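You operate a simulated robot arm through the tools that you are given. There is no shell and no other tool. Be economical: measure what you need, move in short steps, check, and stop when the job is done.

You run a simulated robot arm. Do the job below in one go: nothing can be reset, and whatever is moved stays where it is left.

## Task
Cool the tunnel down fast.
Fine: exhaust lever to 90 and locked again, fan on high, heat off; wait till the screen says COLD.

Only the result counts: the job must be done as asked and must still hold three seconds after the hand-in. Knocking over, shifting, dropping, spilling or breaking anything else fails it.

## Robot
A 7-joint arm with a fingered hand on a trunk, on a base that drives. Base frame: it is fixed to the floor where the robot stands at the start and does not move with it; the origin is under the middle of the robot, x ahead of it, y to its left, z up; the surface under the hand at the start is at about z = 800. Readings come in mm, degrees, newtons and seconds.
With the tool pointing down near the work surface it reaches from about 320 to 720 mm from the robot's upright axis, wherever it stands. Its first joint turns from -166.0 to 166.0 degrees. Places, roughly: door catch [600, 1100, 1000]; exhaust lever [500, 100, 1100]; exhaust thumbscrew [500, 200, 1000]; fan switch [500, 800, 1000]; fine catch [300, 200, 700]; first dial [500, 1000, 1200]; fresh lever [500, 400, 1000]; fresh thumbscrew [500, 500, 900]; green screen [500, 900, 1300]; heat switch [500, 600, 1000]; last dial [500, 600, 1200]; main switch [500, 1000, 1000]; middle dial [500, 800, 1200]; name plate [600, 800, 900]; reset button [500, 600, 1300]; rough catch [300, 700, 700]. Payload 4 kg.
Tool frame: the origin (TCP) lies between the finger pads and is the grasp point; the fingertips stand 26 mm ahead of it; z points along the fingers, y is the line along which they close. Largest opening 148 mm; the body of the gripper starts 73 mm behind the TCP. The gripper is a hand of 3 fingers: y runs from the thumb to the fingers, the wrist lies at [0, 0, -239] in the tool frame, and closing takes about 1.5 s.
Orientation is told as [roll, pitch, yaw] about the base's x, y, z axes, in that order, counted from this pose: with the fingers straight down and closing along the base's y, the tool's x points along the base's -x, its y along +y and its z along -z.

## Interface
- The arm moves only by the tool servo_tool. Its argument "series" is a list of rows, each a list of 2 entries, a list of its own where there are three numbers: the shift along the tool's x, y, z in mm, then the turn, a rotation vector about the tool's x, y, z in degrees. In form: [[[dx, dy, dz], [wx, wy, wz]], ...]. A call has 1 to 20 rows; each row shifts and turns the commanded pose from where the row before left it, along the tool's axes as they then stand. "hand" is the gripper command, from -1 (fully open) to 1 (shut), values between in proportion, set as the call begins (left out, the last holds). Rows are played at 5 a second. More than 50 mm and 8.6 degrees between two rows, or a gripper value outside its range, and nothing of the call is played. Where a pose cannot be reached the arm comes as near as it can. A force on the tool above 40 N (or 10 N above the force at the start of the call, whichever is more), or a blocked arm, ends the call early, and 0.2 s more pass. Each finger travels about 72 mm/s and halts on what it meets, pressing with about 28 N; the grip force reading is that of the motor and also rises with nothing between the fingers. The clock runs only during rows and for 0.2 s after the last one: add rows that do not move to give the fingers time. The reply holds the time, the measured pose of the TCP, the force on the tool along the base axes, the opening and the grip force, in the units named above and with some noise, with the torque about the TCP (base axes, N m) and any sound that the robot's microphone picked up, and new pictures: "views" is both (left out), scene, wrist or none.
- Cameras (640 x 400 px; columns grow to the right, rows downward): "scene" is now at [16.2, 169.3, 1554.1]; the picture's right is [0.23, -0.97, 0.00], its down [-0.72, -0.17, -0.67] and it looks along [0.66, 0.15, -0.74] (base axes); focal length 256 px, centre (320, 200). "wrist" rides on the gripper at [68, -39, -90] in the tool frame; the picture's right is [0.50, 0.87, 0.00], its down [-0.66, 0.38, -0.65] and it looks along [-0.57, 0.33, 0.76] (tool axes); focal length 222 px, centre (320, 200). There is no depth. A picture from a camera that has moved, and an enlarged one, comes with that camera's place and axes in the base frame and with its lens.
- move_column(by): slides the trunk up (or, below 0, down) by that many mm; the arm and the scene camera ride with it, the base frame stays. It gives what a move gives, with no picture.
- base_move(legs): drives the robot by 1 to 6 legs, each [ahead, left, turn to the left] in mm, mm and degrees, along the robot's own axes; the way and the turn of a leg run together, so that a leg with both is an arc; at most 1500 mm and 180 degrees a leg. The arm and the cameras ride along, it lands a little off, and it stops where it bumps. It gives what a move gives, and a new picture of the scene camera.
- curl_fingers(finger1, finger2, thumb_bend): sets how far each is bent, from 0 (flat) to 1 (curled in); at 0.3 the hand is open as for a grip, at 0.7 the pads meet at the TCP. One left out holds its place. A second passes; each finger stops where it meets its share of the squeeze, and holds until it gets a number again. A gripper value or a shape takes the hand back. It gives what a move gives, with no picture; readings hold the bend of each and the force on the fingers (four entries, about 0 where the hand has none), thumb and palm.
- preshape(shape): the hand has 3 fingers and takes this shape, open, in about a second: jaw (thumb against the fingers, like two jaws); tri (thumb and two fingers); tip (a fingertip pinch); poke (one finger out to press); point (the index stretched); flat (the hand flat); cup (the hand cupped); fist (a fist). The gripper value then closes the fingers along that shape, each until it touches; the sizes above hold for jaw. It gives what a move gives, with no picture.
- pan_tilt(pan, tilt): turns the head with the scene camera to pan (to the left, within 155 degrees either way) and tilt (down, from -29 to 69), counted from straight ahead of the robot. It gives what a move gives, and a new picture of the scene camera.
- enlarge(camera, box): a new picture of the part [left, top, right, bottom] of that camera's present view, enlarged. The clock stands still meanwhile.
- close_job(): hands the job in; it is judged then, once.

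Work in short steps. Places have to be worked out from the pictures, the camera data and where the tool is seen: move nearer, look again, correct. Check each grasp and each placing, and mend what went wrong. You have 120 turns and 260 pictures in all, those below and enlarged ones among them. Open the gripper and draw the arm clear of the work before you hand the job in, unless the task says otherwise; then end with one line.

The tools are called after "Call:" as a command line: name --argument value ..., lists and objects as JSON in quotes. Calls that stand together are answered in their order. servo_tool: Moves the arm, as the interface text tells. Its arguments: {"type":"object","properties":{"series":{"type":"array","items":{"type":"array"}},"hand":{"type":"number"},"views":{"type":"string","enum":["both","scene","wrist","none"]}},"required":["series"]} The other tools are called the same way: move_column (by) slides the trunk up or down; preshape (shape) gives the hand a shape; curl_fingers (finger1, finger2, thumb_bend) moves the fingers one by one; base_move (legs) drives the base; pan_tilt (pan, tilt) turns the head that bears the scene camera; enlarge (camera, box) takes an enlarged picture of a part of a camera's view; close_job () hands the job in.

At the start:

```text
clock: 0.0
position: [346.9, 190.0, 1274.2]
tcp_rot: [-0.1, -0.1, 0.1]
contact_force: [-0.3, -0.2, -0.6]
torque: [0.01, -0.02, 0.0]
gripper_width: 147.8
grasp_force: 0.2
shape: jaw
bend: [0.3, 0.3, 0.3]
finger forces: [0.0, 0.1, 0.1, 0.0, 0.0, 0.0]
trunk travel left (down, up): [-525.0, 65.0]
robot x, y, heading: [-2.3, -0.3, -0.0]
head pan, tilt: [13.3, 47.6]
```

scene: 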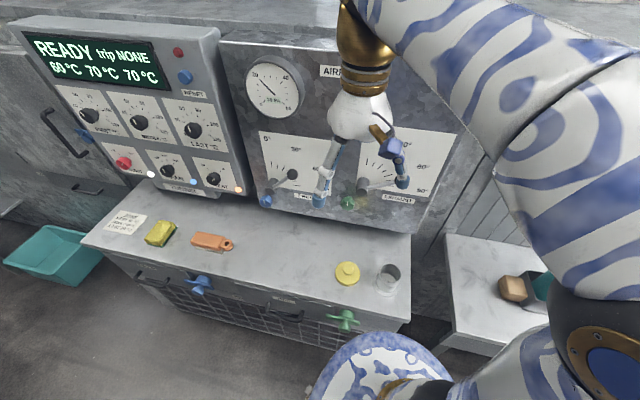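
wrist: 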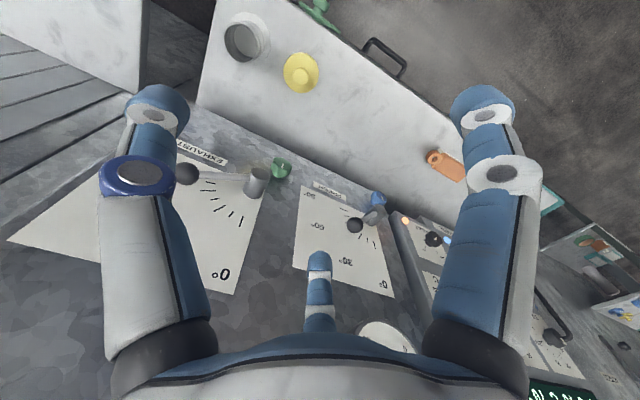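

I start by looking closely at the panel and the levers.

Call:
enlarge --camera "scene" --box '[20, 20, 260, 200]'

Call:
enlarge --camera "scene" --box '[240, 110, 450, 240]'

Call:
enlarge --camera "wrist" --box '[0, 120, 420, 320]'

```text
2.22 times, centred on (140, 110) of scene
camera zoom: at [16.2, 169.3, 1554.1], right [0.23, -0.97, 0.0], down [-0.72, -0.17, -0.67], along [0.66, 0.15, -0.74], focal length 569 px, centre (720, 400)
```

zoom: 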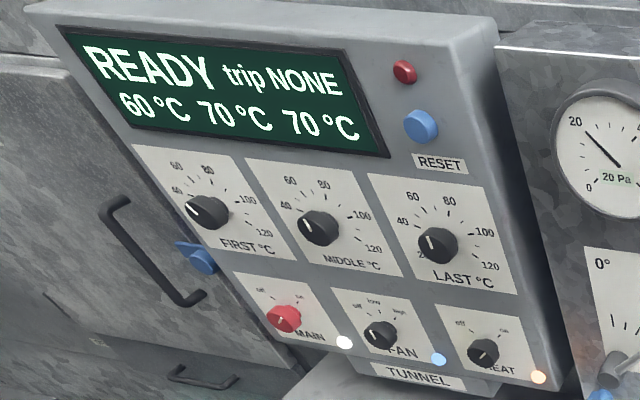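

```text
3.05 times, centred on (345, 175) of scene
camera zoom: at [16.2, 169.3, 1554.1], right [0.23, -0.97, 0.0], down [-0.72, -0.17, -0.67], along [0.66, 0.15, -0.74], focal length 780 px, centre (244, 276)
```

zoom: 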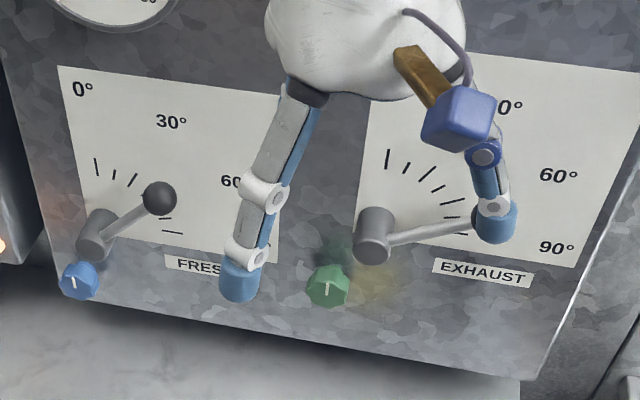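

```text
1.52 times, centred on (210, 220) of wrist
camera zoom: at [280.1, 150.9, 1365.0], right [-0.5, 0.87, 0.0], down [0.66, 0.38, 0.65], along [0.57, 0.33, -0.76], focal length 338 px, centre (488, 170)
```

zoom: 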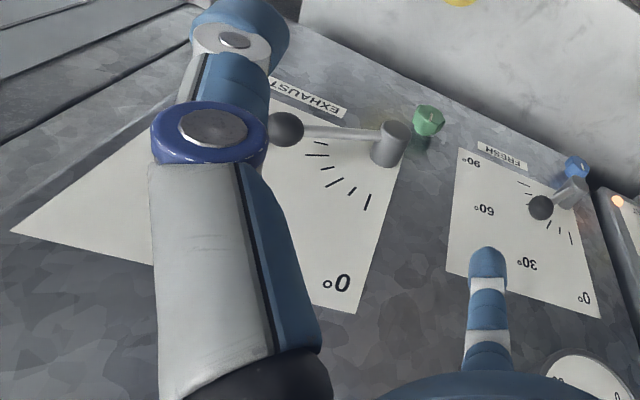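

The exhaust pivot cap triangulates to about [519,168,1075], and I need the fingers pointing forward. I check behind the robot before backing off.

Call:
pan_tilt --pan 150 --tilt 50

Call:
pan_tilt --pan -120 --tilt 55

```text
clock: 2.2
position: [346.7, 190.5, 1273.3]
tcp_rot: [0.0, 0.0, 0.0]
contact_force: [-0.9, 0.0, -0.6]
torque: [-0.03, 0.01, 0.0]
gripper_width: 148.0
grasp_force: 0.2
shape: jaw
bend: [0.3, 0.3, 0.3]
finger forces: [0.1, 0.0, 0.0, 0.0, 0.1, 0.0]
trunk travel left (down, up): [-525.0, 65.0]
robot x, y, heading: [1.6, -4.0, 0.0]
head pan, tilt: [150.0, 50.0]
camera scene: at [-127.5, 189.6, 1550.9], right [0.5, 0.87, 0.0], down [0.66, -0.38, -0.64], along [-0.56, 0.32, -0.77], focal length 256 px, centre (320, 200)
```

scene: 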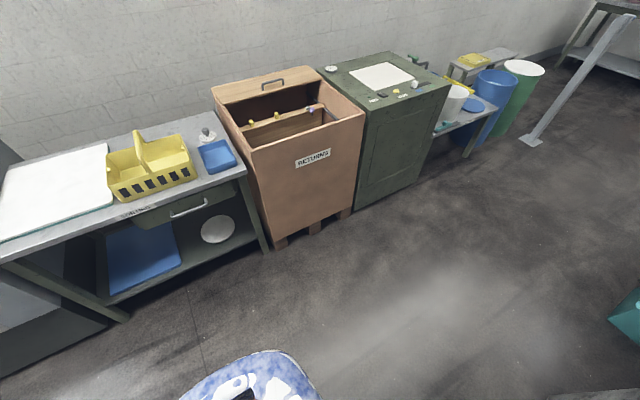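

```text
clock: 5.9
position: [347.9, 190.7, 1272.8]
tcp_rot: [0.0, 0.0, 0.0]
contact_force: [-0.4, -0.3, 0.2]
torque: [-0.01, 0.01, 0.0]
gripper_width: 147.8
grasp_force: 0.0
shape: jaw
bend: [0.3, 0.3, 0.3]
finger forces: [0.0, 0.1, 0.0, 0.1, 0.0, 0.0]
trunk travel left (down, up): [-525.0, 65.0]
robot x, y, heading: [1.9, 0.7, -0.0]
head pan, tilt: [-120.0, 55.0]
camera scene: at [-96.8, 88.6, 1544.4], right [-0.87, 0.5, 0.0], down [0.41, 0.71, -0.57], along [-0.29, -0.5, -0.82], focal length 256 px, centre (320, 200)
```

scene: 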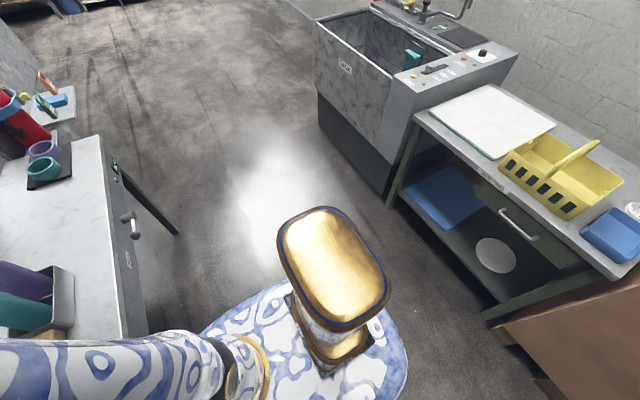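

There is free floor behind. I back up 180 mm and look ahead again.

Call:
base_move --legs '[[-180, 0, 0]]'

Call:
pan_tilt --pan 20 --tilt 35

```text
clock: 7.4
position: [166.5, 190.8, 1272.9]
tcp_rot: [0.0, -0.2, 0.1]
contact_force: [-1.1, -0.8, -0.2]
torque: [0.0, -0.01, 0.02]
gripper_width: 148.0
grasp_force: 0.0
shape: jaw
bend: [0.3, 0.3, 0.3]
finger forces: [0.0, 0.0, 0.0, 0.0, 0.0, 0.0]
trunk travel left (down, up): [-525.0, 65.0]
robot x, y, heading: [-181.3, -1.1, 0.0]
head pan, tilt: [-120.0, 55.0]
camera scene: at [-277.5, 88.7, 1544.4], right [-0.87, 0.5, 0.0], down [0.41, 0.71, -0.57], along [-0.29, -0.5, -0.82], focal length 256 px, centre (320, 200)
```

scene: 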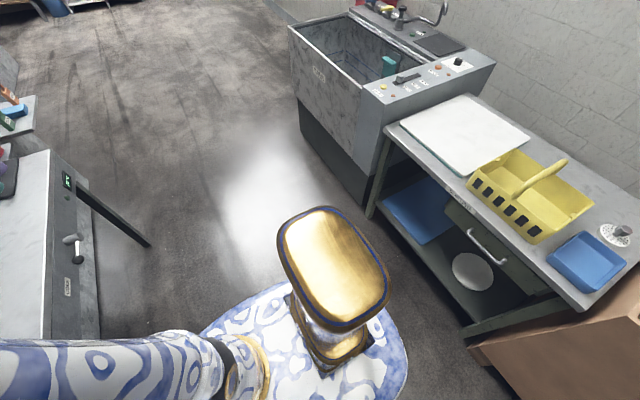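

```text
clock: 9.7
position: [166.9, 190.9, 1272.4]
tcp_rot: [0.0, 0.0, 0.0]
contact_force: [-0.5, 0.5, 1.0]
torque: [0.01, -0.05, -0.03]
gripper_width: 148.0
grasp_force: 0.0
shape: jaw
bend: [0.3, 0.3, 0.3]
finger forces: [0.0, 0.0, 0.0, 0.1, 0.0, 0.1]
trunk travel left (down, up): [-525.0, 65.0]
robot x, y, heading: [-182.8, 0.4, -0.2]
head pan, tilt: [20.0, 35.0]
camera scene: at [-157.9, 181.2, 1572.7], right [0.34, -0.94, 0.0], down [-0.54, -0.2, -0.82], along [0.77, 0.28, -0.57], focal length 256 px, centre (320, 200)
```

scene: 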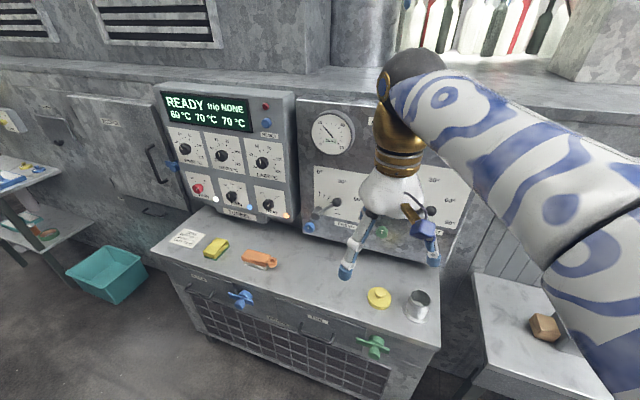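

Now I turn the tool forward about its y (11 rows of -8.2°), moving it a little forward as it goes.

Call:
servo_tool --series '[[[0, 0, 0], [0, -8.2, 0]], [[0, 0, 0], [0, -8.2, 0]], [[0, 0, 0], [0, -8.2, 0]], [[0, 0, 0], [0, -8.2, 0]], [[0, 0, 0], [0, -8.2, 0]], [[0, 0, 0], [0, -8.2, 0]], [[0, 0, 0], [0, -8.2, 0]], [[0, 0, 0], [0, -8.2, 0]], [[0, 0, 0], [0, -8.2, 0]], [[0, 0, 0], [0, -8.2, 0]], [[0, 0, 0], [0, -8, 0]]]'

```text
clock: 12.2
position: [189.3, 193.0, 1230.4]
tcp_rot: [4.5, -81.6, -3.8]
contact_force: [-0.6, 0.8, 0.3]
torque: [0.03, 0.02, -0.03]
gripper_width: 147.9
grasp_force: 0.2
shape: jaw
bend: [0.3, 0.3, 0.3]
finger forces: [0.0, 0.1, 0.0, 0.1, 0.1, 0.0]
trunk travel left (down, up): [-525.0, 65.0]
robot x, y, heading: [-180.1, 4.5, 0.0]
head pan, tilt: [20.0, 35.0]
stopped in row 11: the arm was blocked; the commanded pose is now the measured one
camera scene: at [-157.5, 181.6, 1571.3], right [0.34, -0.94, 0.0], down [-0.54, -0.2, -0.82], along [0.77, 0.28, -0.57], focal length 256 px, centre (320, 200)
camera wrist: at [91.2, 152.7, 1177.7], right [-0.08, 0.87, -0.48], down [-0.56, 0.36, 0.75], along [0.83, 0.33, 0.45], focal length 222 px, centre (320, 200)
```

scene: 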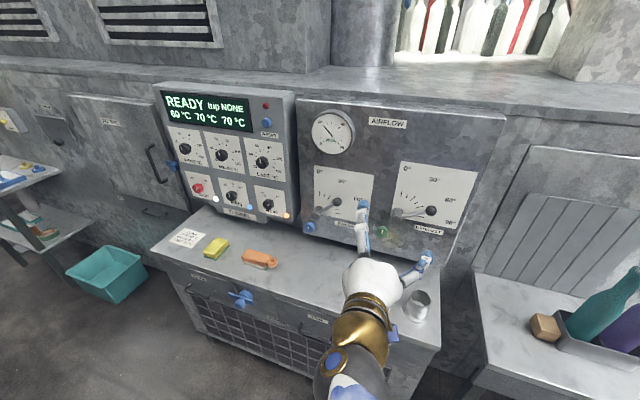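
wrist: 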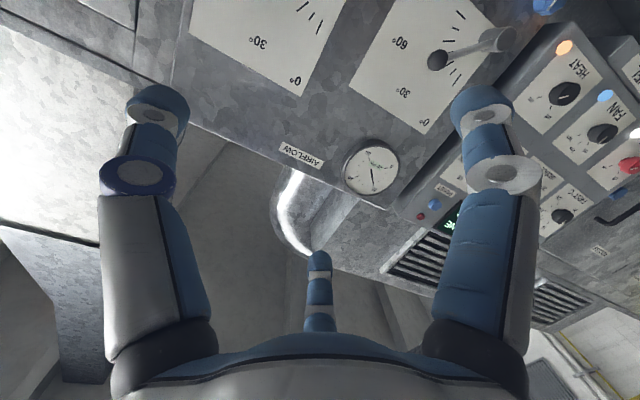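

The hand now points nearly forward and the scene view is clear. I enlarge the lever region and the switches.

Call:
enlarge --camera "scene" --box '[380, 150, 500, 250]'

Call:
enlarge --camera "scene" --box '[160, 165, 310, 235]'

```text
4.00 times, centred on (440, 200) of scene
camera zoom: at [-157.5, 181.6, 1571.3], right [0.34, -0.94, 0.0], down [-0.54, -0.2, -0.82], along [0.77, 0.28, -0.57], focal length 1024 px, centre (-160, 200)
```

zoom: 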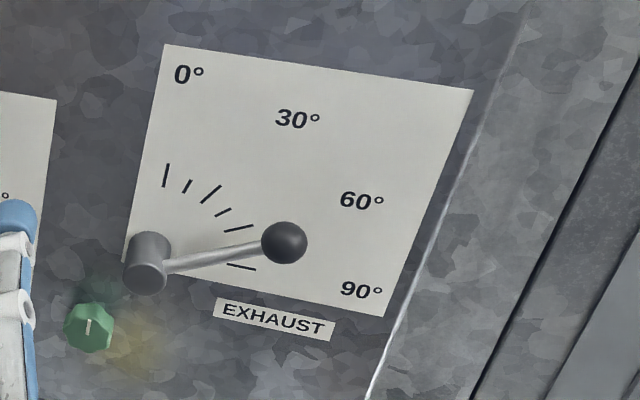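

```text
4.27 times, centred on (235, 200) of scene
camera zoom: at [-157.5, 181.6, 1571.3], right [0.34, -0.94, 0.0], down [-0.54, -0.2, -0.82], along [0.77, 0.28, -0.57], focal length 1093 px, centre (683, 200)
```

zoom: 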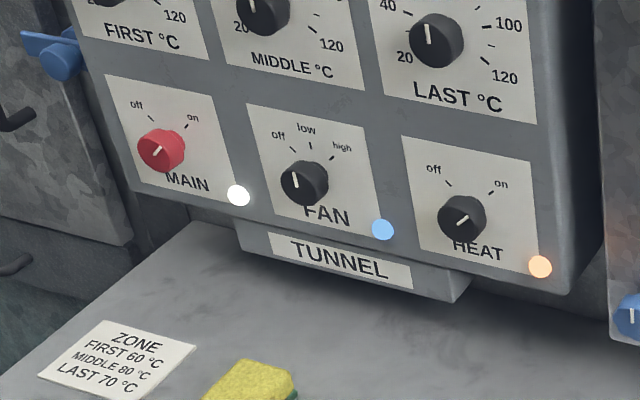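

Fan shows low and heat on. The ball is at about [516,79,1116] (lever about 60°) and the exhaust thumbscrew at about [532,203,982]. I lower the trunk so that the forward-pointing hand is level with it.

Call:
move_column --by -220

Call:
servo_tool --series '[[[0, 0, 20], [0, 0, 0]], [[0, 0, 40], [0, 0, 0]], [[0, 0, 40], [0, -4, 0]], [[0, 0, 20], [0, -4, 0]]]'

```text
clock: 13.8
position: [207.9, 192.5, 1017.8]
tcp_rot: [0.8, -71.8, -0.2]
contact_force: [0.7, 0.4, -0.7]
torque: [0.0, -0.01, 0.0]
gripper_width: 147.9
grasp_force: 0.0
shape: jaw
bend: [0.3, 0.3, 0.3]
finger forces: [0.0, 0.0, 0.0, 0.0, 0.1, 0.1]
trunk travel left (down, up): [-371.0, 219.0]
robot x, y, heading: [-182.5, 0.6, -0.2]
head pan, tilt: [20.0, 35.0]
stopped: the arm was blocked; the commanded pose is now the measured one
```

```text
clock: 14.8
position: [323.8, 193.6, 988.6]
tcp_rot: [1.4, -80.1, -0.6]
contact_force: [0.6, -1.1, 0.7]
torque: [0.05, -0.01, 0.01]
gripper_width: 148.0
grasp_force: 0.0
shape: jaw
bend: [0.3, 0.3, 0.3]
finger forces: [0.0, 0.0, 0.0, 0.1, 0.0, 0.0]
trunk travel left (down, up): [-371.0, 219.0]
robot x, y, heading: [-178.9, -2.4, -0.1]
head pan, tilt: [20.0, 35.0]
camera scene: at [-157.8, 181.3, 1419.0], right [0.34, -0.94, 0.0], down [-0.54, -0.2, -0.82], along [0.77, 0.28, -0.57], focal length 256 px, centre (320, 200)
camera wrist: at [224.7, 153.4, 938.1], right [-0.1, 0.87, -0.49], down [-0.54, 0.37, 0.76], along [0.84, 0.34, 0.43], focal length 222 px, centre (320, 200)
```

scene: 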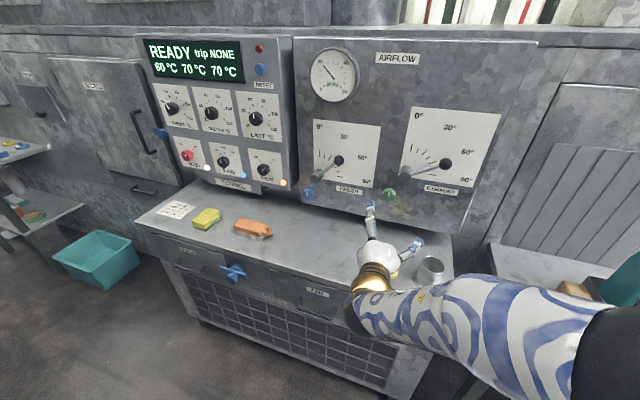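
wrist: 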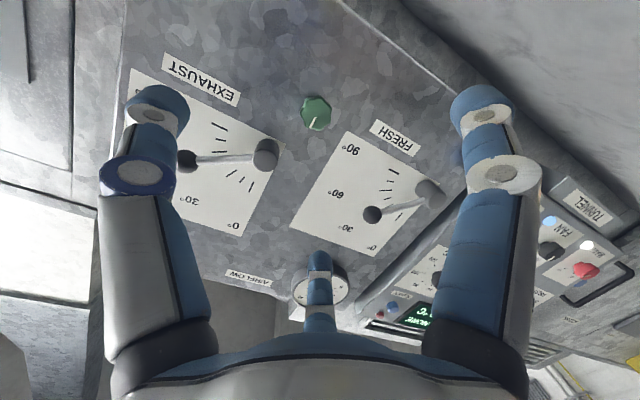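

The thumbscrew refines to about [535,206,979]. I level the hand and go to a standoff in front of it.

Call:
servo_tool --series '[[[0, 0, 10], [0, -5, 0]], [[0, 0, 10], [0, -5, 0]], [[3, 4, 30], [0, 0, 0]], [[3, 4, 30], [0, 0, 0]], [[3, 4, 20], [0, 0, 0]]]'

```text
clock: 16.0
position: [423.1, 206.7, 974.9]
tcp_rot: [95.7, -89.8, -95.2]
contact_force: [-0.1, 0.3, 0.0]
torque: [-0.05, 0.01, 0.0]
gripper_width: 147.9
grasp_force: 0.0
shape: jaw
bend: [0.3, 0.3, 0.3]
finger forces: [0.1, 0.0, 0.1, 0.0, 0.0, 0.0]
trunk travel left (down, up): [-371.0, 219.0]
robot x, y, heading: [-179.7, 1.8, -0.2]
head pan, tilt: [20.0, 35.0]
camera scene: at [-157.8, 181.2, 1419.1], right [0.34, -0.94, 0.0], down [-0.54, -0.2, -0.82], along [0.77, 0.28, -0.57], focal length 256 px, centre (320, 200)
camera wrist: at [333.8, 166.6, 907.9], right [-0.01, 0.87, -0.5], down [-0.66, 0.37, 0.66], along [0.75, 0.33, 0.57], focal length 222 px, centre (320, 200)
```

scene: 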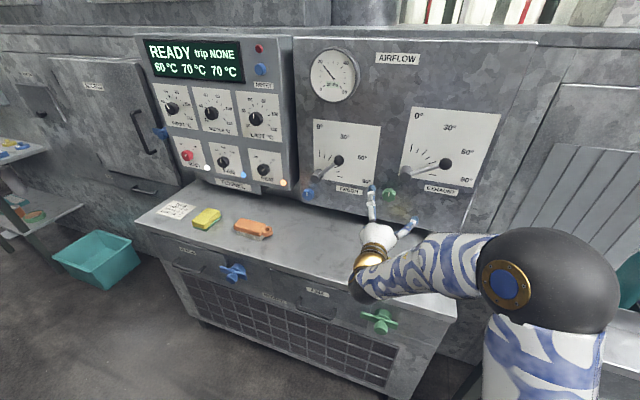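
wrist: 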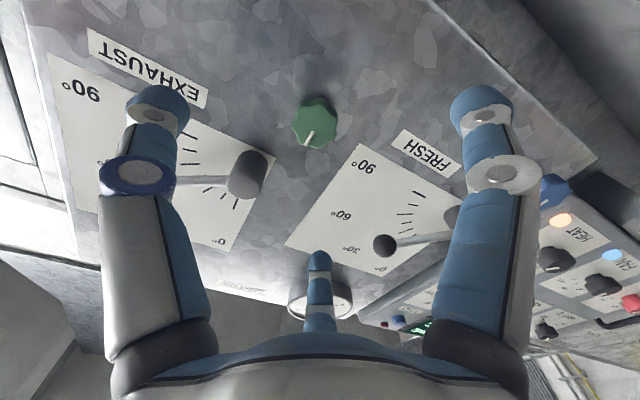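

Reprojection agrees: thumbscrew about [535,204,981]. I advance to about x=517 with the hand partly closed, then close.

Call:
servo_tool --series '[[[-3, -1, 30], [0, 0, 0]], [[-3, -1, 30], [0, 0, 0]], [[0, -1, 25], [0, 0, 0]], [[0, 0, 8], [0, 0, 0]]]' --hand -0.2

```text
clock: 17.0
position: [515.7, 206.3, 981.0]
tcp_rot: [82.0, -89.8, -81.3]
contact_force: [-0.6, -0.9, -0.7]
torque: [0.01, 0.04, 0.0]
gripper_width: 89.3
grasp_force: 0.1
shape: jaw
bend: [0.32, 0.32, 0.7]
finger forces: [0.0, 0.0, 0.1, 0.0, 0.0, 0.1]
trunk travel left (down, up): [-371.0, 219.0]
robot x, y, heading: [-178.3, 0.8, -0.1]
head pan, tilt: [20.0, 35.0]
camera scene: at [-157.7, 181.3, 1419.1], right [0.34, -0.94, 0.0], down [-0.54, -0.2, -0.82], along [0.77, 0.28, -0.57], focal length 256 px, centre (320, 200)
camera wrist: at [426.3, 166.3, 914.4], right [-0.01, 0.87, -0.5], down [-0.66, 0.37, 0.66], along [0.75, 0.33, 0.57], focal length 222 px, centre (320, 200)
```

scene: 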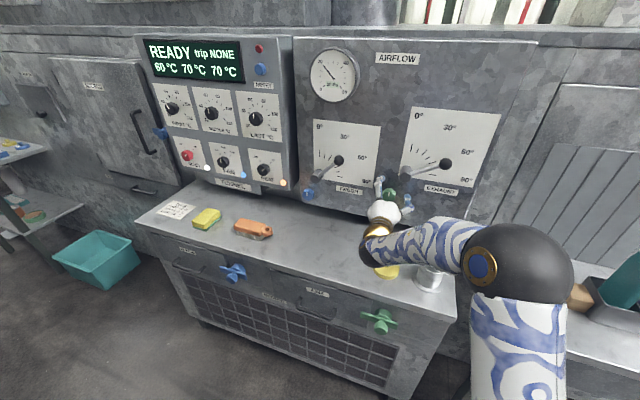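
wrist: 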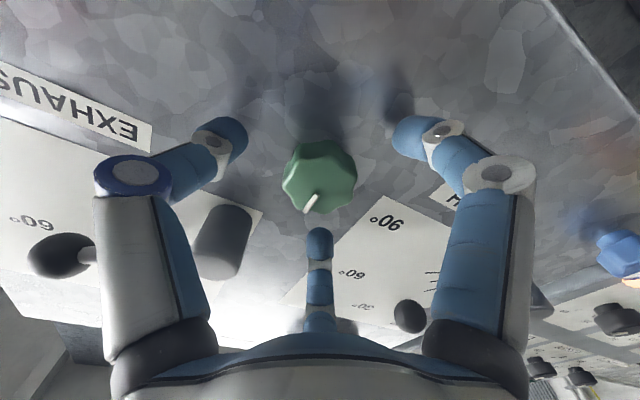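

The knob is centred between the fingers. I close on it.

Call:
servo_tool --series '[[[0, 0, 0], [0, 0, 0]], [[0, 0, 0], [0, 0, 0]], [[0, 0, 0], [0, 0, 0]], [[0, 0, 0], [0, 0, 0]], [[0, 0, 0], [0, 0, 0]], [[0, 0, 0], [0, 0, 0]]]' --hand 1 --views "wrist"

Call:
enlarge --camera "scene" --box '[340, 150, 460, 250]'

```text
clock: 18.4
position: [516.2, 206.8, 980.1]
tcp_rot: [90.1, -89.8, -89.4]
contact_force: [3.2, -0.1, 2.4]
torque: [-0.05, -0.05, -0.04]
gripper_width: 33.5
grasp_force: 28.1
shape: jaw
bend: [0.76, 0.75, 0.7]
finger forces: [24.0, 24.7, 0.0, 0.0, 25.3, 0.0]
trunk travel left (down, up): [-371.0, 219.0]
robot x, y, heading: [-177.9, -1.0, -0.1]
head pan, tilt: [20.0, 35.0]
camera wrist: at [426.3, 166.3, 914.6], right [-0.01, 0.87, -0.5], down [-0.66, 0.37, 0.66], along [0.75, 0.33, 0.57], focal length 222 px, centre (320, 200)
```

wrist: 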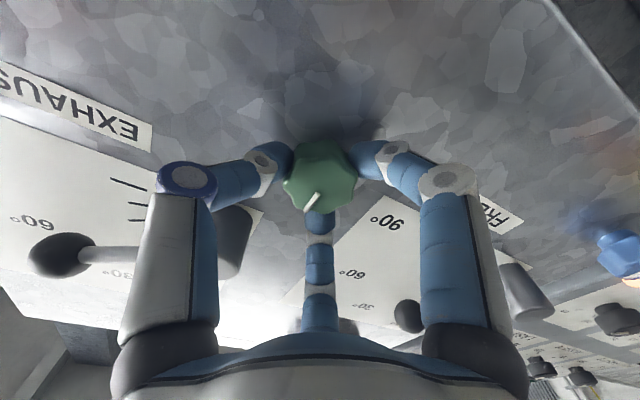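

```text
4.00 times, centred on (400, 200) of scene
camera zoom: at [-157.6, 181.2, 1419.1], right [0.34, -0.94, 0.0], down [-0.54, -0.2, -0.82], along [0.77, 0.28, -0.57], focal length 1024 px, centre (0, 200)
```

zoom: 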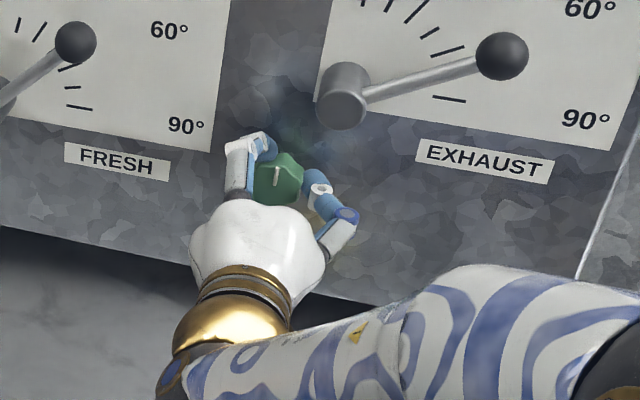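

The grip holds at 33 mm. I turn it counter-clockwise (negative about tool z) to loosen, in small steps.

Call:
servo_tool --series '[[[0, 0, 0], [0, 0, -5]], [[0, 0, 0], [0, 0, -5]], [[0, 0, 0], [0, 0, -5]], [[0, 0, 0], [0, 0, -5]], [[0, 0, 0], [0, 0, -5]], [[0, 0, 0], [0, 0, -5]]]' --views "wrist"

Call:
enlarge --camera "scene" --box '[340, 150, 460, 250]'

```text
clock: 19.8
position: [515.1, 207.0, 980.9]
tcp_rot: [-89.8, -60.1, 90.5]
contact_force: [4.6, 5.5, -0.8]
torque: [0.09, -0.02, 0.05]
gripper_width: 33.5
grasp_force: 28.2
shape: jaw
bend: [0.76, 0.75, 0.7]
finger forces: [25.6, 27.8, 0.0, 0.0, 23.9, 0.1]
trunk travel left (down, up): [-371.0, 219.0]
robot x, y, heading: [-178.5, -3.5, -0.2]
head pan, tilt: [20.0, 35.0]
camera wrist: at [426.5, 138.1, 942.3], right [-0.01, 0.5, -0.86], down [-0.66, 0.65, 0.38], along [0.75, 0.57, 0.33], focal length 222 px, centre (320, 200)
```

wrist: 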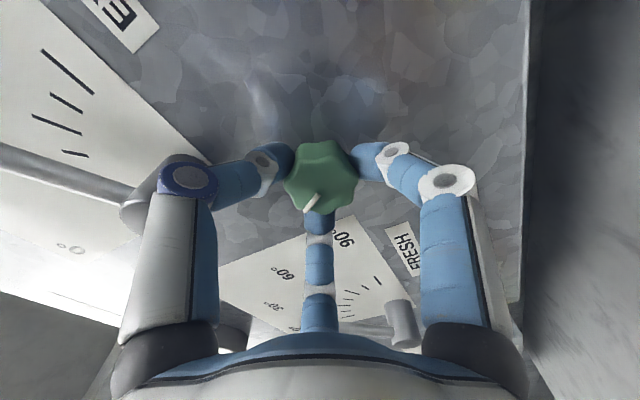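

```text
4.00 times, centred on (400, 200) of scene
camera zoom: at [-157.2, 181.9, 1419.0], right [0.34, -0.94, 0.0], down [-0.54, -0.2, -0.82], along [0.77, 0.28, -0.57], focal length 1024 px, centre (0, 200)
```

zoom: 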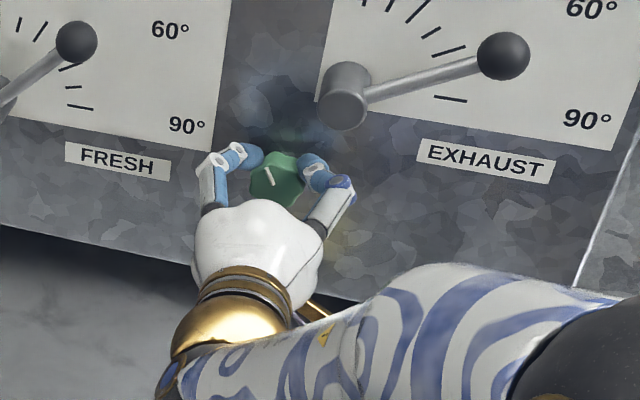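

The knob turns freely with the hand. I continue to about 90° of turn.

Call:
servo_tool --series '[[[0, 0, 0], [0, 0, -6]], [[0, 0, 0], [0, 0, -6]], [[0, 0, 0], [0, 0, -6]], [[0, 0, 0], [0, 0, -6]], [[0, 0, 0], [0, 0, -6]], [[0, 0, 0], [0, 0, -6]], [[0, 0, 0], [0, 0, -6]], [[0, 0, 0], [0, 0, -6]], [[0, 0, 0], [0, 0, -6]], [[0, 0, 0], [0, 0, -6]]]' --views "wrist"

Call:
enlarge --camera "scene" --box '[340, 150, 460, 250]'

```text
clock: 22.0
position: [515.3, 206.8, 980.5]
tcp_rot: [-89.9, -0.1, 90.7]
contact_force: [1.6, 6.0, -11.8]
torque: [0.06, 0.31, 0.13]
gripper_width: 32.0
grasp_force: 28.0
shape: jaw
bend: [0.76, 0.75, 0.7]
finger forces: [26.3, 31.7, 0.0, 0.0, 20.5, 0.0]
trunk travel left (down, up): [-371.0, 219.0]
robot x, y, heading: [-176.2, -0.0, -0.0]
head pan, tilt: [20.0, 35.0]
camera wrist: at [426.7, 137.5, 1019.9], right [0.0, -0.5, -0.87], down [-0.66, 0.65, -0.38], along [0.75, 0.58, -0.33], focal length 222 px, centre (320, 200)
```

wrist: 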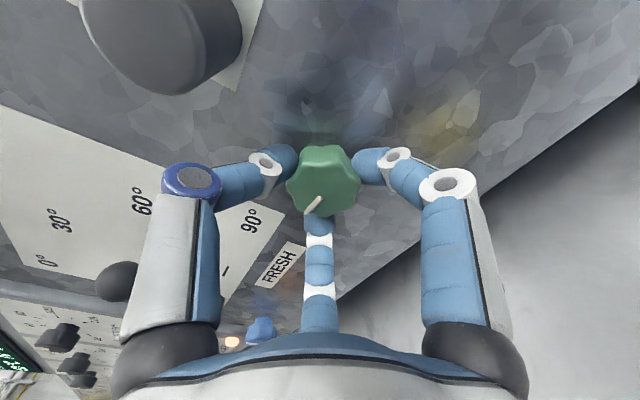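

```text
4.00 times, centred on (400, 200) of scene
camera zoom: at [-156.3, 182.3, 1418.9], right [0.34, -0.94, 0.0], down [-0.54, -0.2, -0.82], along [0.77, 0.28, -0.57], focal length 1024 px, centre (0, 200)
```

zoom: 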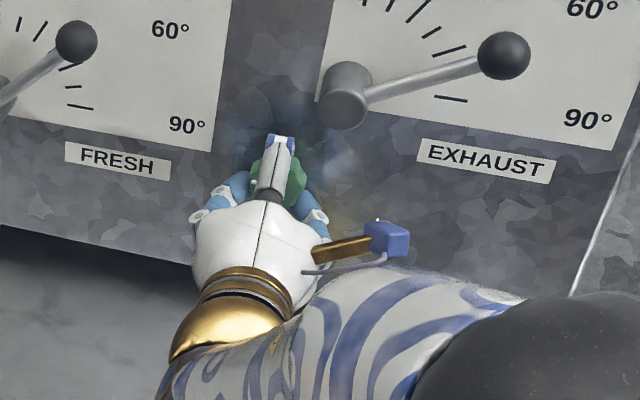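

The knob has turned about 90°. I release it and back away.

Call:
servo_tool --series '[[[0, 0, 0], [0, 0, 0]], [[0, 0, 0], [0, 0, 0]], [[0, 0, 0], [0, 0, 0]], [[0, 0, -20], [0, 0, 0]], [[0, 0, -40], [0, 0, 0]], [[0, 0, -40], [0, 0, 0]]]' --hand -0.2

Call:
enlarge --camera "scene" --box '[370, 110, 490, 210]'

```text
clock: 23.4
position: [415.7, 207.6, 982.8]
tcp_rot: [-89.9, -0.3, 90.5]
contact_force: [0.2, 0.8, 0.6]
torque: [-0.02, 0.01, 0.02]
gripper_width: 88.5
grasp_force: 0.1
shape: jaw
bend: [0.32, 0.32, 0.7]
finger forces: [0.1, 0.1, 0.1, 0.0, 0.1, 0.0]
trunk travel left (down, up): [-371.0, 219.0]
robot x, y, heading: [-181.6, -0.8, -0.1]
head pan, tilt: [20.0, 35.0]
camera scene: at [-157.8, 181.3, 1419.1], right [0.34, -0.94, 0.0], down [-0.54, -0.2, -0.82], along [0.77, 0.28, -0.57], focal length 256 px, centre (320, 200)
camera wrist: at [326.8, 137.4, 1022.8], right [0.01, -0.5, -0.87], down [-0.66, 0.65, -0.38], along [0.75, 0.58, -0.33], focal length 222 px, centre (320, 200)
```

scene: 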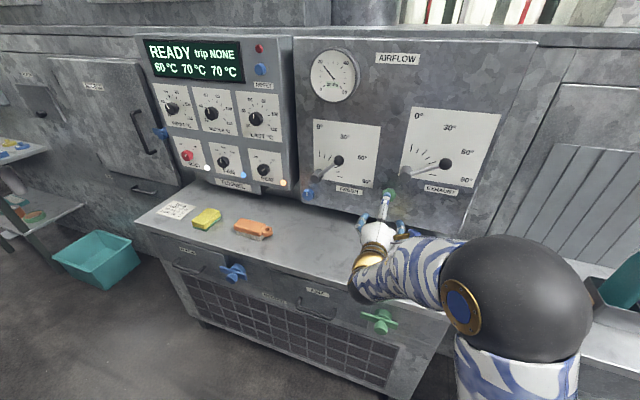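
wrist: 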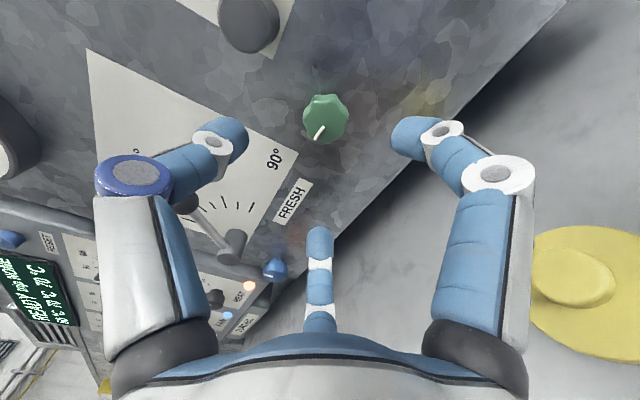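

```text
4.00 times, centred on (430, 160) of scene
camera zoom: at [-157.8, 181.3, 1419.1], right [0.34, -0.94, 0.0], down [-0.54, -0.2, -0.82], along [0.77, 0.28, -0.57], focal length 1024 px, centre (-120, 360)
```

zoom: 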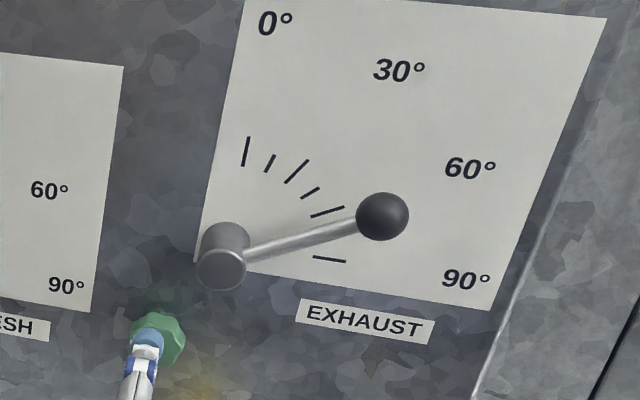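

The lever still stands near 60° with the ball at about [516,79,1117]. I move to a standoff in front of the ball, with the jaws closing vertically.

Call:
servo_tool --series '[[[32, -33.5, 0], [0, 0, 0]], [[32, -33.5, 0], [0, 0, 0]], [[32, -33.5, 0], [0, 0, 0]], [[32, -33.5, 0], [0, 0, 0]]]'

Call:
enlarge --camera "scene" --box '[370, 110, 490, 210]'

```text
clock: 24.4
position: [416.4, 74.7, 1117.8]
tcp_rot: [-90.0, -0.2, 90.6]
contact_force: [1.3, 0.7, 0.0]
torque: [-0.03, -0.02, -0.01]
gripper_width: 88.0
grasp_force: 0.0
shape: jaw
bend: [0.32, 0.32, 0.7]
finger forces: [0.1, 0.1, 0.0, 0.0, 0.1, 0.0]
trunk travel left (down, up): [-371.0, 219.0]
robot x, y, heading: [-180.2, 1.4, 0.2]
head pan, tilt: [20.0, 35.0]
camera scene: at [-157.9, 181.3, 1419.1], right [0.34, -0.94, 0.0], down [-0.54, -0.2, -0.82], along [0.77, 0.28, -0.57], focal length 256 px, centre (320, 200)
camera wrist: at [328.3, 5.6, 1157.5], right [0.01, -0.5, -0.87], down [-0.66, 0.65, -0.38], along [0.75, 0.58, -0.33], focal length 222 px, centre (320, 200)
```

scene: 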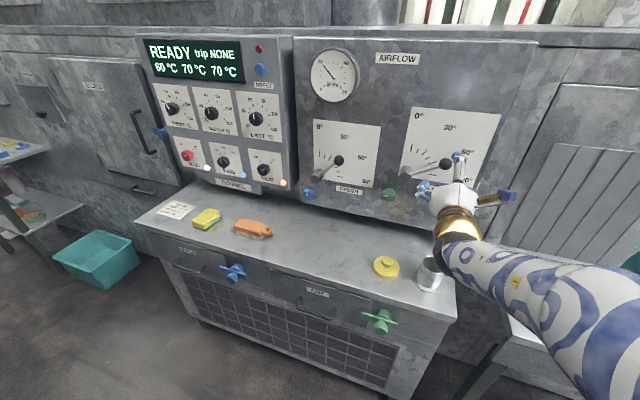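
wrist: 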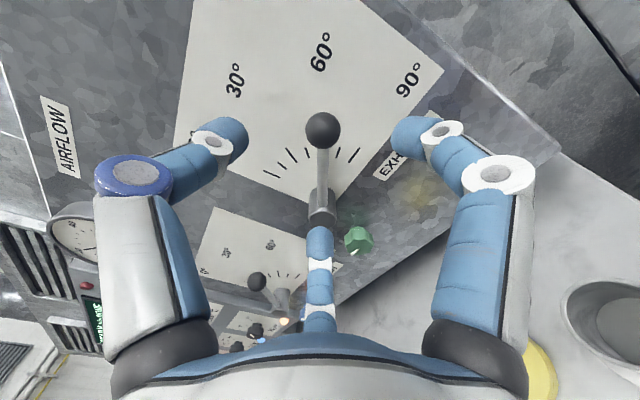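

```text
4.00 times, centred on (430, 160) of scene
camera zoom: at [-157.9, 181.3, 1419.1], right [0.34, -0.94, 0.0], down [-0.54, -0.2, -0.82], along [0.77, 0.28, -0.57], focal length 1024 px, centre (-120, 360)
```

zoom: 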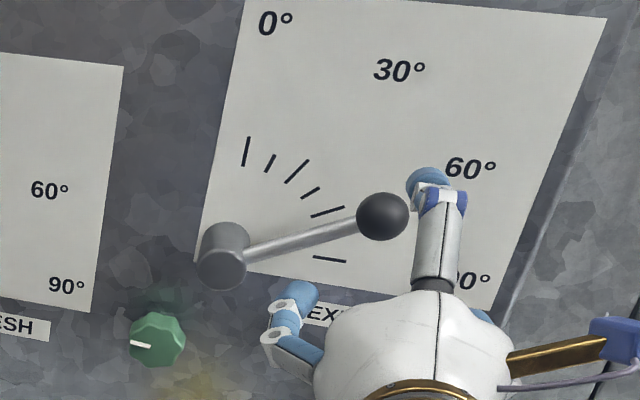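

The wrist view confirms the lever at 60 and the ball at about [516,79,1115]. I advance onto the ball and close.

Call:
servo_tool --series '[[[-4, 3, 40], [0, 0, 0]], [[0, 0, 35], [0, 0, 0]], [[0, 0, 20], [0, 0, 0]]]' --views "wrist"

Call:
servo_tool --series '[[[0, 0, 0], [0, 0, 0]], [[0, 0, 0], [0, 0, 0]], [[0, 0, 0], [0, 0, 0]], [[0, 0, 0], [0, 0, 0]], [[0, 0, 0], [0, 0, 0]]]' --hand 0.6

```text
clock: 25.1
position: [490.6, 85.2, 1113.7]
tcp_rot: [-89.9, -0.2, 91.2]
contact_force: [-36.8, 0.2, -1.3]
torque: [-0.1, 1.06, 1.46]
gripper_width: 86.6
grasp_force: 0.1
shape: jaw
bend: [0.32, 0.81, 0.7]
finger forces: [0.0, 36.0, 0.0, 0.0, 0.0, 0.1]
trunk travel left (down, up): [-371.0, 219.0]
robot x, y, heading: [-179.6, 2.5, 0.0]
head pan, tilt: [20.0, 35.0]
stopped in row 3: the force on the tool passed its limit at 46 N (the readings are from after the stop); the commanded pose is now the measured one
camera wrist: at [402.4, 15.7, 1153.6], right [0.01, -0.5, -0.87], down [-0.67, 0.64, -0.38], along [0.74, 0.58, -0.33], focal length 222 px, centre (320, 200)
```

wrist: 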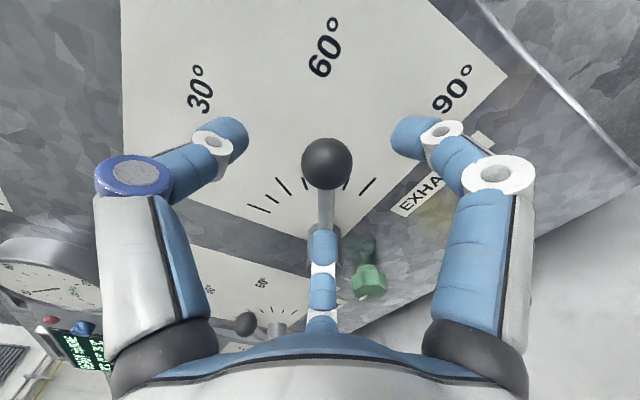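

```text
clock: 25.6
position: [487.9, 93.9, 1110.0]
tcp_rot: [-89.5, -0.1, 92.0]
contact_force: [-45.8, 8.5, -8.7]
torque: [0.03, 1.34, 1.72]
gripper_width: 40.4
grasp_force: 0.1
shape: jaw
bend: [0.51, 0.78, 0.7]
finger forces: [2.4, 45.3, 0.0, 0.1, 0.0, 0.0]
trunk travel left (down, up): [-371.0, 219.0]
robot x, y, heading: [-180.9, 1.1, 0.3]
head pan, tilt: [20.0, 35.0]
stopped in row 2: the force on the tool passed its limit at 49 N (the readings are from after the stop); the commanded pose is now the measured one
camera scene: at [-166.8, 183.0, 1418.8], right [0.35, -0.94, 0.0], down [-0.53, -0.2, -0.82], along [0.77, 0.28, -0.57], focal length 256 px, centre (320, 200)
camera wrist: at [400.9, 22.9, 1151.2], right [0.01, -0.5, -0.87], down [-0.68, 0.63, -0.37], along [0.73, 0.59, -0.33], focal length 222 px, centre (320, 200)
```

scene: 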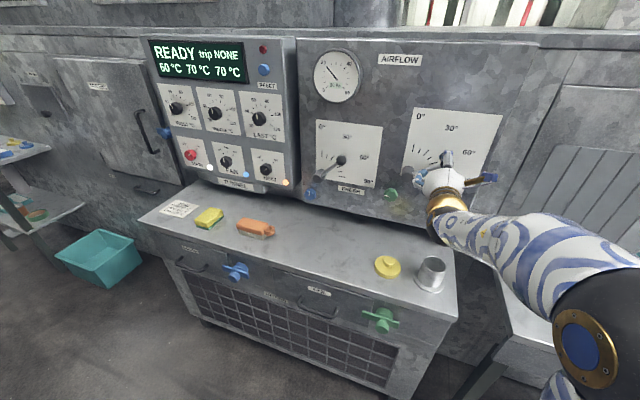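
wrist: 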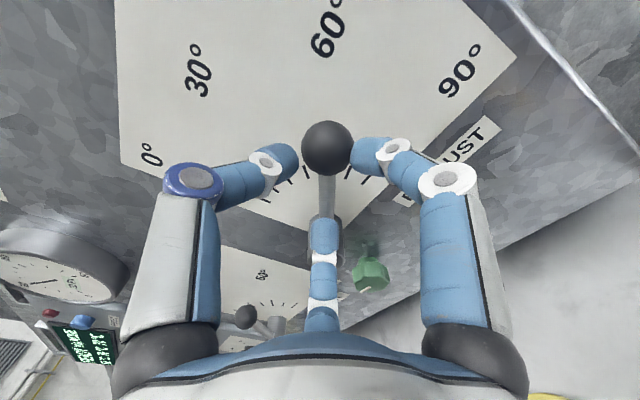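

The force came from the second finger meeting the lever shaft head on. I back off and will re-roll the hand so that the two fingers straddle the shaft.

Call:
servo_tool --series '[[[0, 0, -30], [0, 0, 0]], [[0, 0, -40], [0, 0, 0]], [[0, 0, 0], [0, 0, 7.5]], [[0, 0, 0], [0, 0, 7.5]], [[0, 0, 0], [0, 0, 7.5]], [[0, 0, 0], [0, 0, 7.5]], [[0, 0, 0], [0, 0, 7.5]], [[0, 0, 0], [0, 0, 7.5]], [[0, 0, 0], [0, 0, 7.5]], [[0, 0, 0], [0, 0, 7.5]]]' --hand -0.2

```text
clock: 27.8
position: [425.6, 86.1, 1109.7]
tcp_rot: [-89.1, -60.2, 90.6]
contact_force: [-0.4, 0.9, -0.1]
torque: [-0.03, -0.02, 0.02]
gripper_width: 88.2
grasp_force: 0.0
shape: jaw
bend: [0.32, 0.32, 0.7]
finger forces: [0.1, 0.1, 0.0, 0.1, 0.0, 0.0]
trunk travel left (down, up): [-371.0, 219.0]
robot x, y, heading: [-183.2, -0.3, -0.1]
head pan, tilt: [20.0, 35.0]
camera scene: at [-159.3, 181.4, 1419.1], right [0.34, -0.94, 0.0], down [-0.54, -0.2, -0.82], along [0.77, 0.28, -0.57], focal length 256 px, centre (320, 200)
camera wrist: at [336.6, 15.6, 1072.5], right [-0.02, 0.5, -0.86], down [-0.67, 0.64, 0.39], along [0.75, 0.58, 0.32], focal length 222 px, centre (320, 200)
```

scene: 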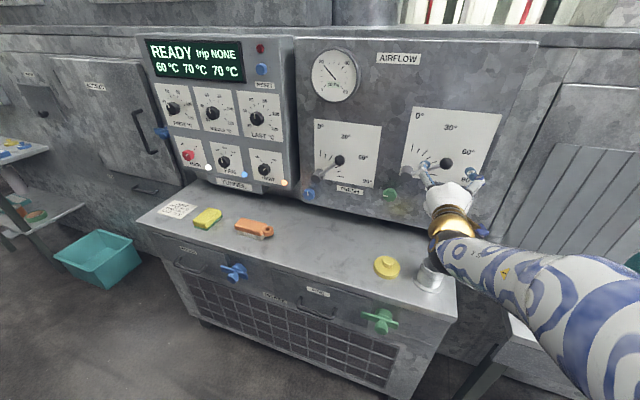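
wrist: 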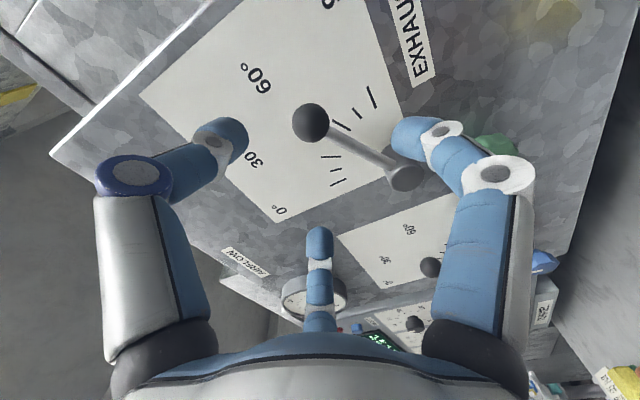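

The shaft now runs between the two fingers. I advance with a small correction.

Call:
servo_tool --series '[[[0, -12, 20], [0, 0, 0]], [[0, 0, 30], [0, 0, 0]], [[0, 0, 20], [0, 0, 0]], [[0, 0, 12], [0, 0, 0]]]' --views "wrist"

```text
clock: 28.8
position: [506.6, 78.8, 1116.3]
tcp_rot: [-89.2, -60.2, 90.8]
contact_force: [-0.1, 0.4, 0.5]
torque: [-0.04, 0.01, -0.01]
gripper_width: 88.1
grasp_force: 0.1
shape: jaw
bend: [0.32, 0.32, 0.7]
finger forces: [0.1, 0.1, 0.0, 0.0, 0.0, 0.0]
trunk travel left (down, up): [-371.0, 219.0]
robot x, y, heading: [-183.5, 4.5, 0.1]
head pan, tilt: [20.0, 35.0]
camera wrist: at [419.3, 7.1, 1078.8], right [-0.02, 0.5, -0.86], down [-0.67, 0.64, 0.38], along [0.74, 0.58, 0.32], focal length 222 px, centre (320, 200)
```

wrist: 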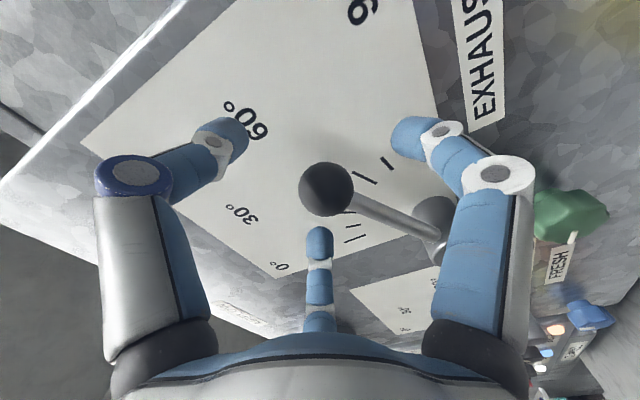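

No contact, and the shaft is straddled. I close gently on the ball.

Call:
servo_tool --series '[[[0, 0, 0], [0, 0, 0]], [[0, 0, 0], [0, 0, 0]], [[0, 0, 0], [0, 0, 0]], [[0, 0, 0], [0, 0, 0]], [[0, 0, 0], [0, 0, 0]], [[0, 0, 0], [0, 0, 0]]]' --hand 1

```text
clock: 30.2
position: [508.5, 75.7, 1116.1]
tcp_rot: [-88.8, -60.1, 90.4]
contact_force: [10.9, -0.8, -0.2]
torque: [0.04, -0.02, -0.07]
gripper_width: 21.3
grasp_force: 28.1
shape: jaw
bend: [0.75, 0.75, 0.7]
finger forces: [24.1, 23.7, 0.0, 0.1, 23.9, 0.0]
trunk travel left (down, up): [-371.0, 219.0]
robot x, y, heading: [-182.5, -2.3, 0.1]
head pan, tilt: [20.0, 35.0]
camera scene: at [-157.5, 181.3, 1419.1], right [0.34, -0.94, 0.0], down [-0.54, -0.2, -0.82], along [0.77, 0.28, -0.57], focal length 256 px, centre (320, 200)
camera wrist: at [420.5, 6.6, 1077.8], right [-0.02, 0.5, -0.86], down [-0.67, 0.64, 0.39], along [0.75, 0.58, 0.32], focal length 222 px, centre (320, 200)
```

scene: 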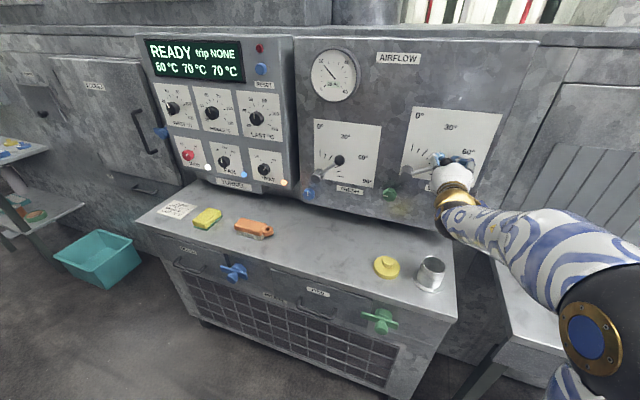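
wrist: 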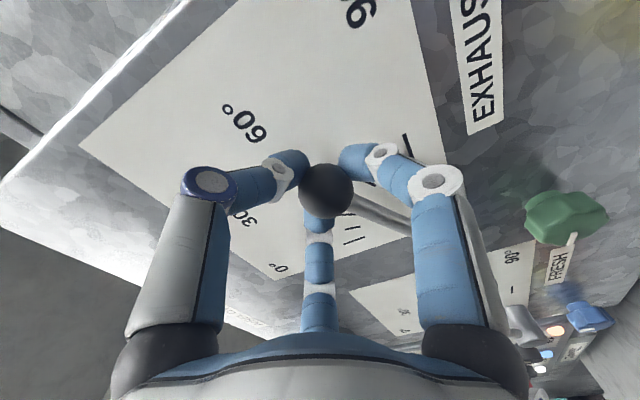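

Solid three-digit grip on the ball. I swing it 10° about the pivot as a test.

Call:
servo_tool --series '[[[5.2, 0.1, 0], [0, 0, 3]], [[5.2, 0.1, 0], [0, 0, 3]], [[5.2, 0.1, 0], [0, 0, 3]]]' --views "wrist"

```text
clock: 31.0
position: [508.4, 70.4, 1099.9]
tcp_rot: [-88.5, -69.2, 89.9]
contact_force: [12.6, -5.2, 1.3]
torque: [-0.01, -0.1, -0.13]
gripper_width: 21.1
grasp_force: 28.1
shape: jaw
bend: [0.75, 0.75, 0.7]
finger forces: [24.3, 23.6, 0.0, 0.1, 26.5, 0.1]
trunk travel left (down, up): [-371.0, 219.0]
robot x, y, heading: [-183.9, 3.7, 0.1]
head pan, tilt: [20.0, 35.0]
camera wrist: at [420.1, 7.2, 1053.3], right [-0.02, 0.63, -0.78], down [-0.66, 0.57, 0.48], along [0.75, 0.52, 0.41], focal length 222 px, centre (320, 200)
```

wrist: 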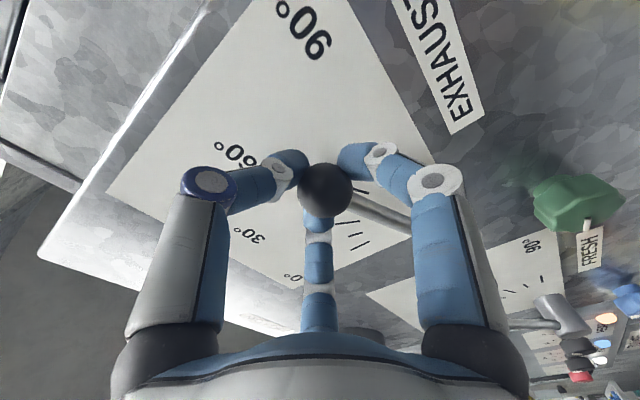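

The lever follows with little force. I swing the remaining 21°.

Call:
servo_tool --series '[[[5.2, 0.1, 0], [0, 0, 3]], [[5.2, 0.1, 0], [0, 0, 3]], [[5.2, 0.1, 0], [0, 0, 3]], [[5.2, 0.1, 0], [0, 0, 3]], [[5.2, 0.1, 0], [0, 0, 3]], [[5.2, 0.1, 0], [0, 0, 3]]]'

Call:
enlarge --camera "scene" --box '[370, 110, 490, 210]'

```text
clock: 32.4
position: [508.3, 63.9, 1070.4]
tcp_rot: [-78.6, -87.2, 79.9]
contact_force: [13.3, -7.8, 1.4]
torque: [-0.04, -0.07, -0.18]
gripper_width: 20.6
grasp_force: 27.6
shape: jaw
bend: [0.75, 0.75, 0.7]
finger forces: [24.7, 23.4, 0.0, 0.0, 27.3, 0.0]
trunk travel left (down, up): [-371.0, 219.0]
robot x, y, heading: [-179.6, 1.9, 0.2]
head pan, tilt: [20.0, 35.0]
camera scene: at [-157.4, 180.4, 1419.2], right [0.34, -0.94, 0.0], down [-0.54, -0.2, -0.82], along [0.77, 0.28, -0.57], focal length 256 px, centre (320, 200)
camera wrist: at [419.6, 18.5, 1006.5], right [-0.03, 0.84, -0.54], down [-0.66, 0.39, 0.64], along [0.75, 0.37, 0.54], focal length 222 px, centre (320, 200)
```

scene: 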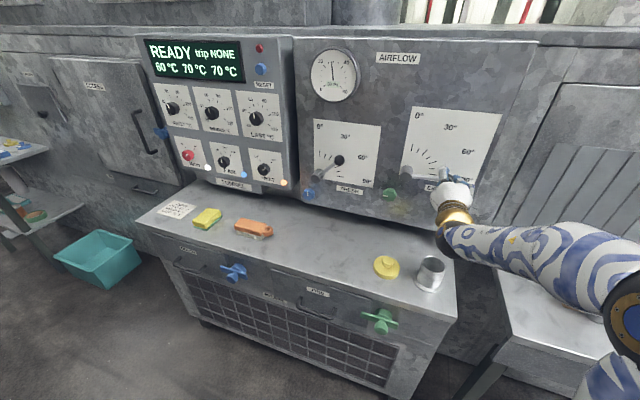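
wrist: 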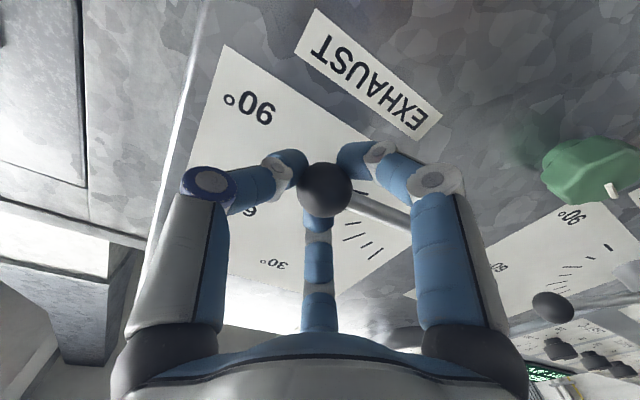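

```text
4.00 times, centred on (430, 160) of scene
camera zoom: at [-157.4, 180.4, 1419.2], right [0.34, -0.94, 0.0], down [-0.54, -0.2, -0.82], along [0.77, 0.28, -0.57], focal length 1024 px, centre (-120, 360)
```

zoom: 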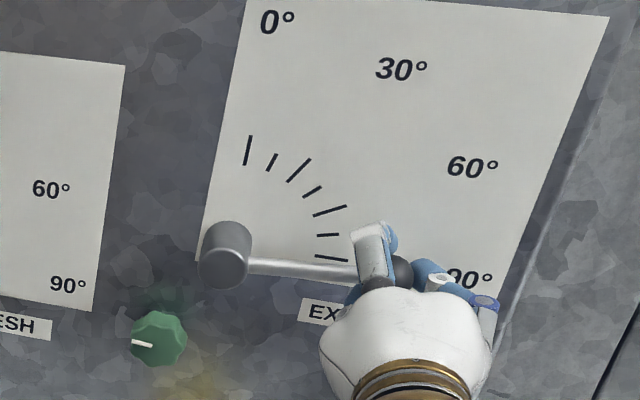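

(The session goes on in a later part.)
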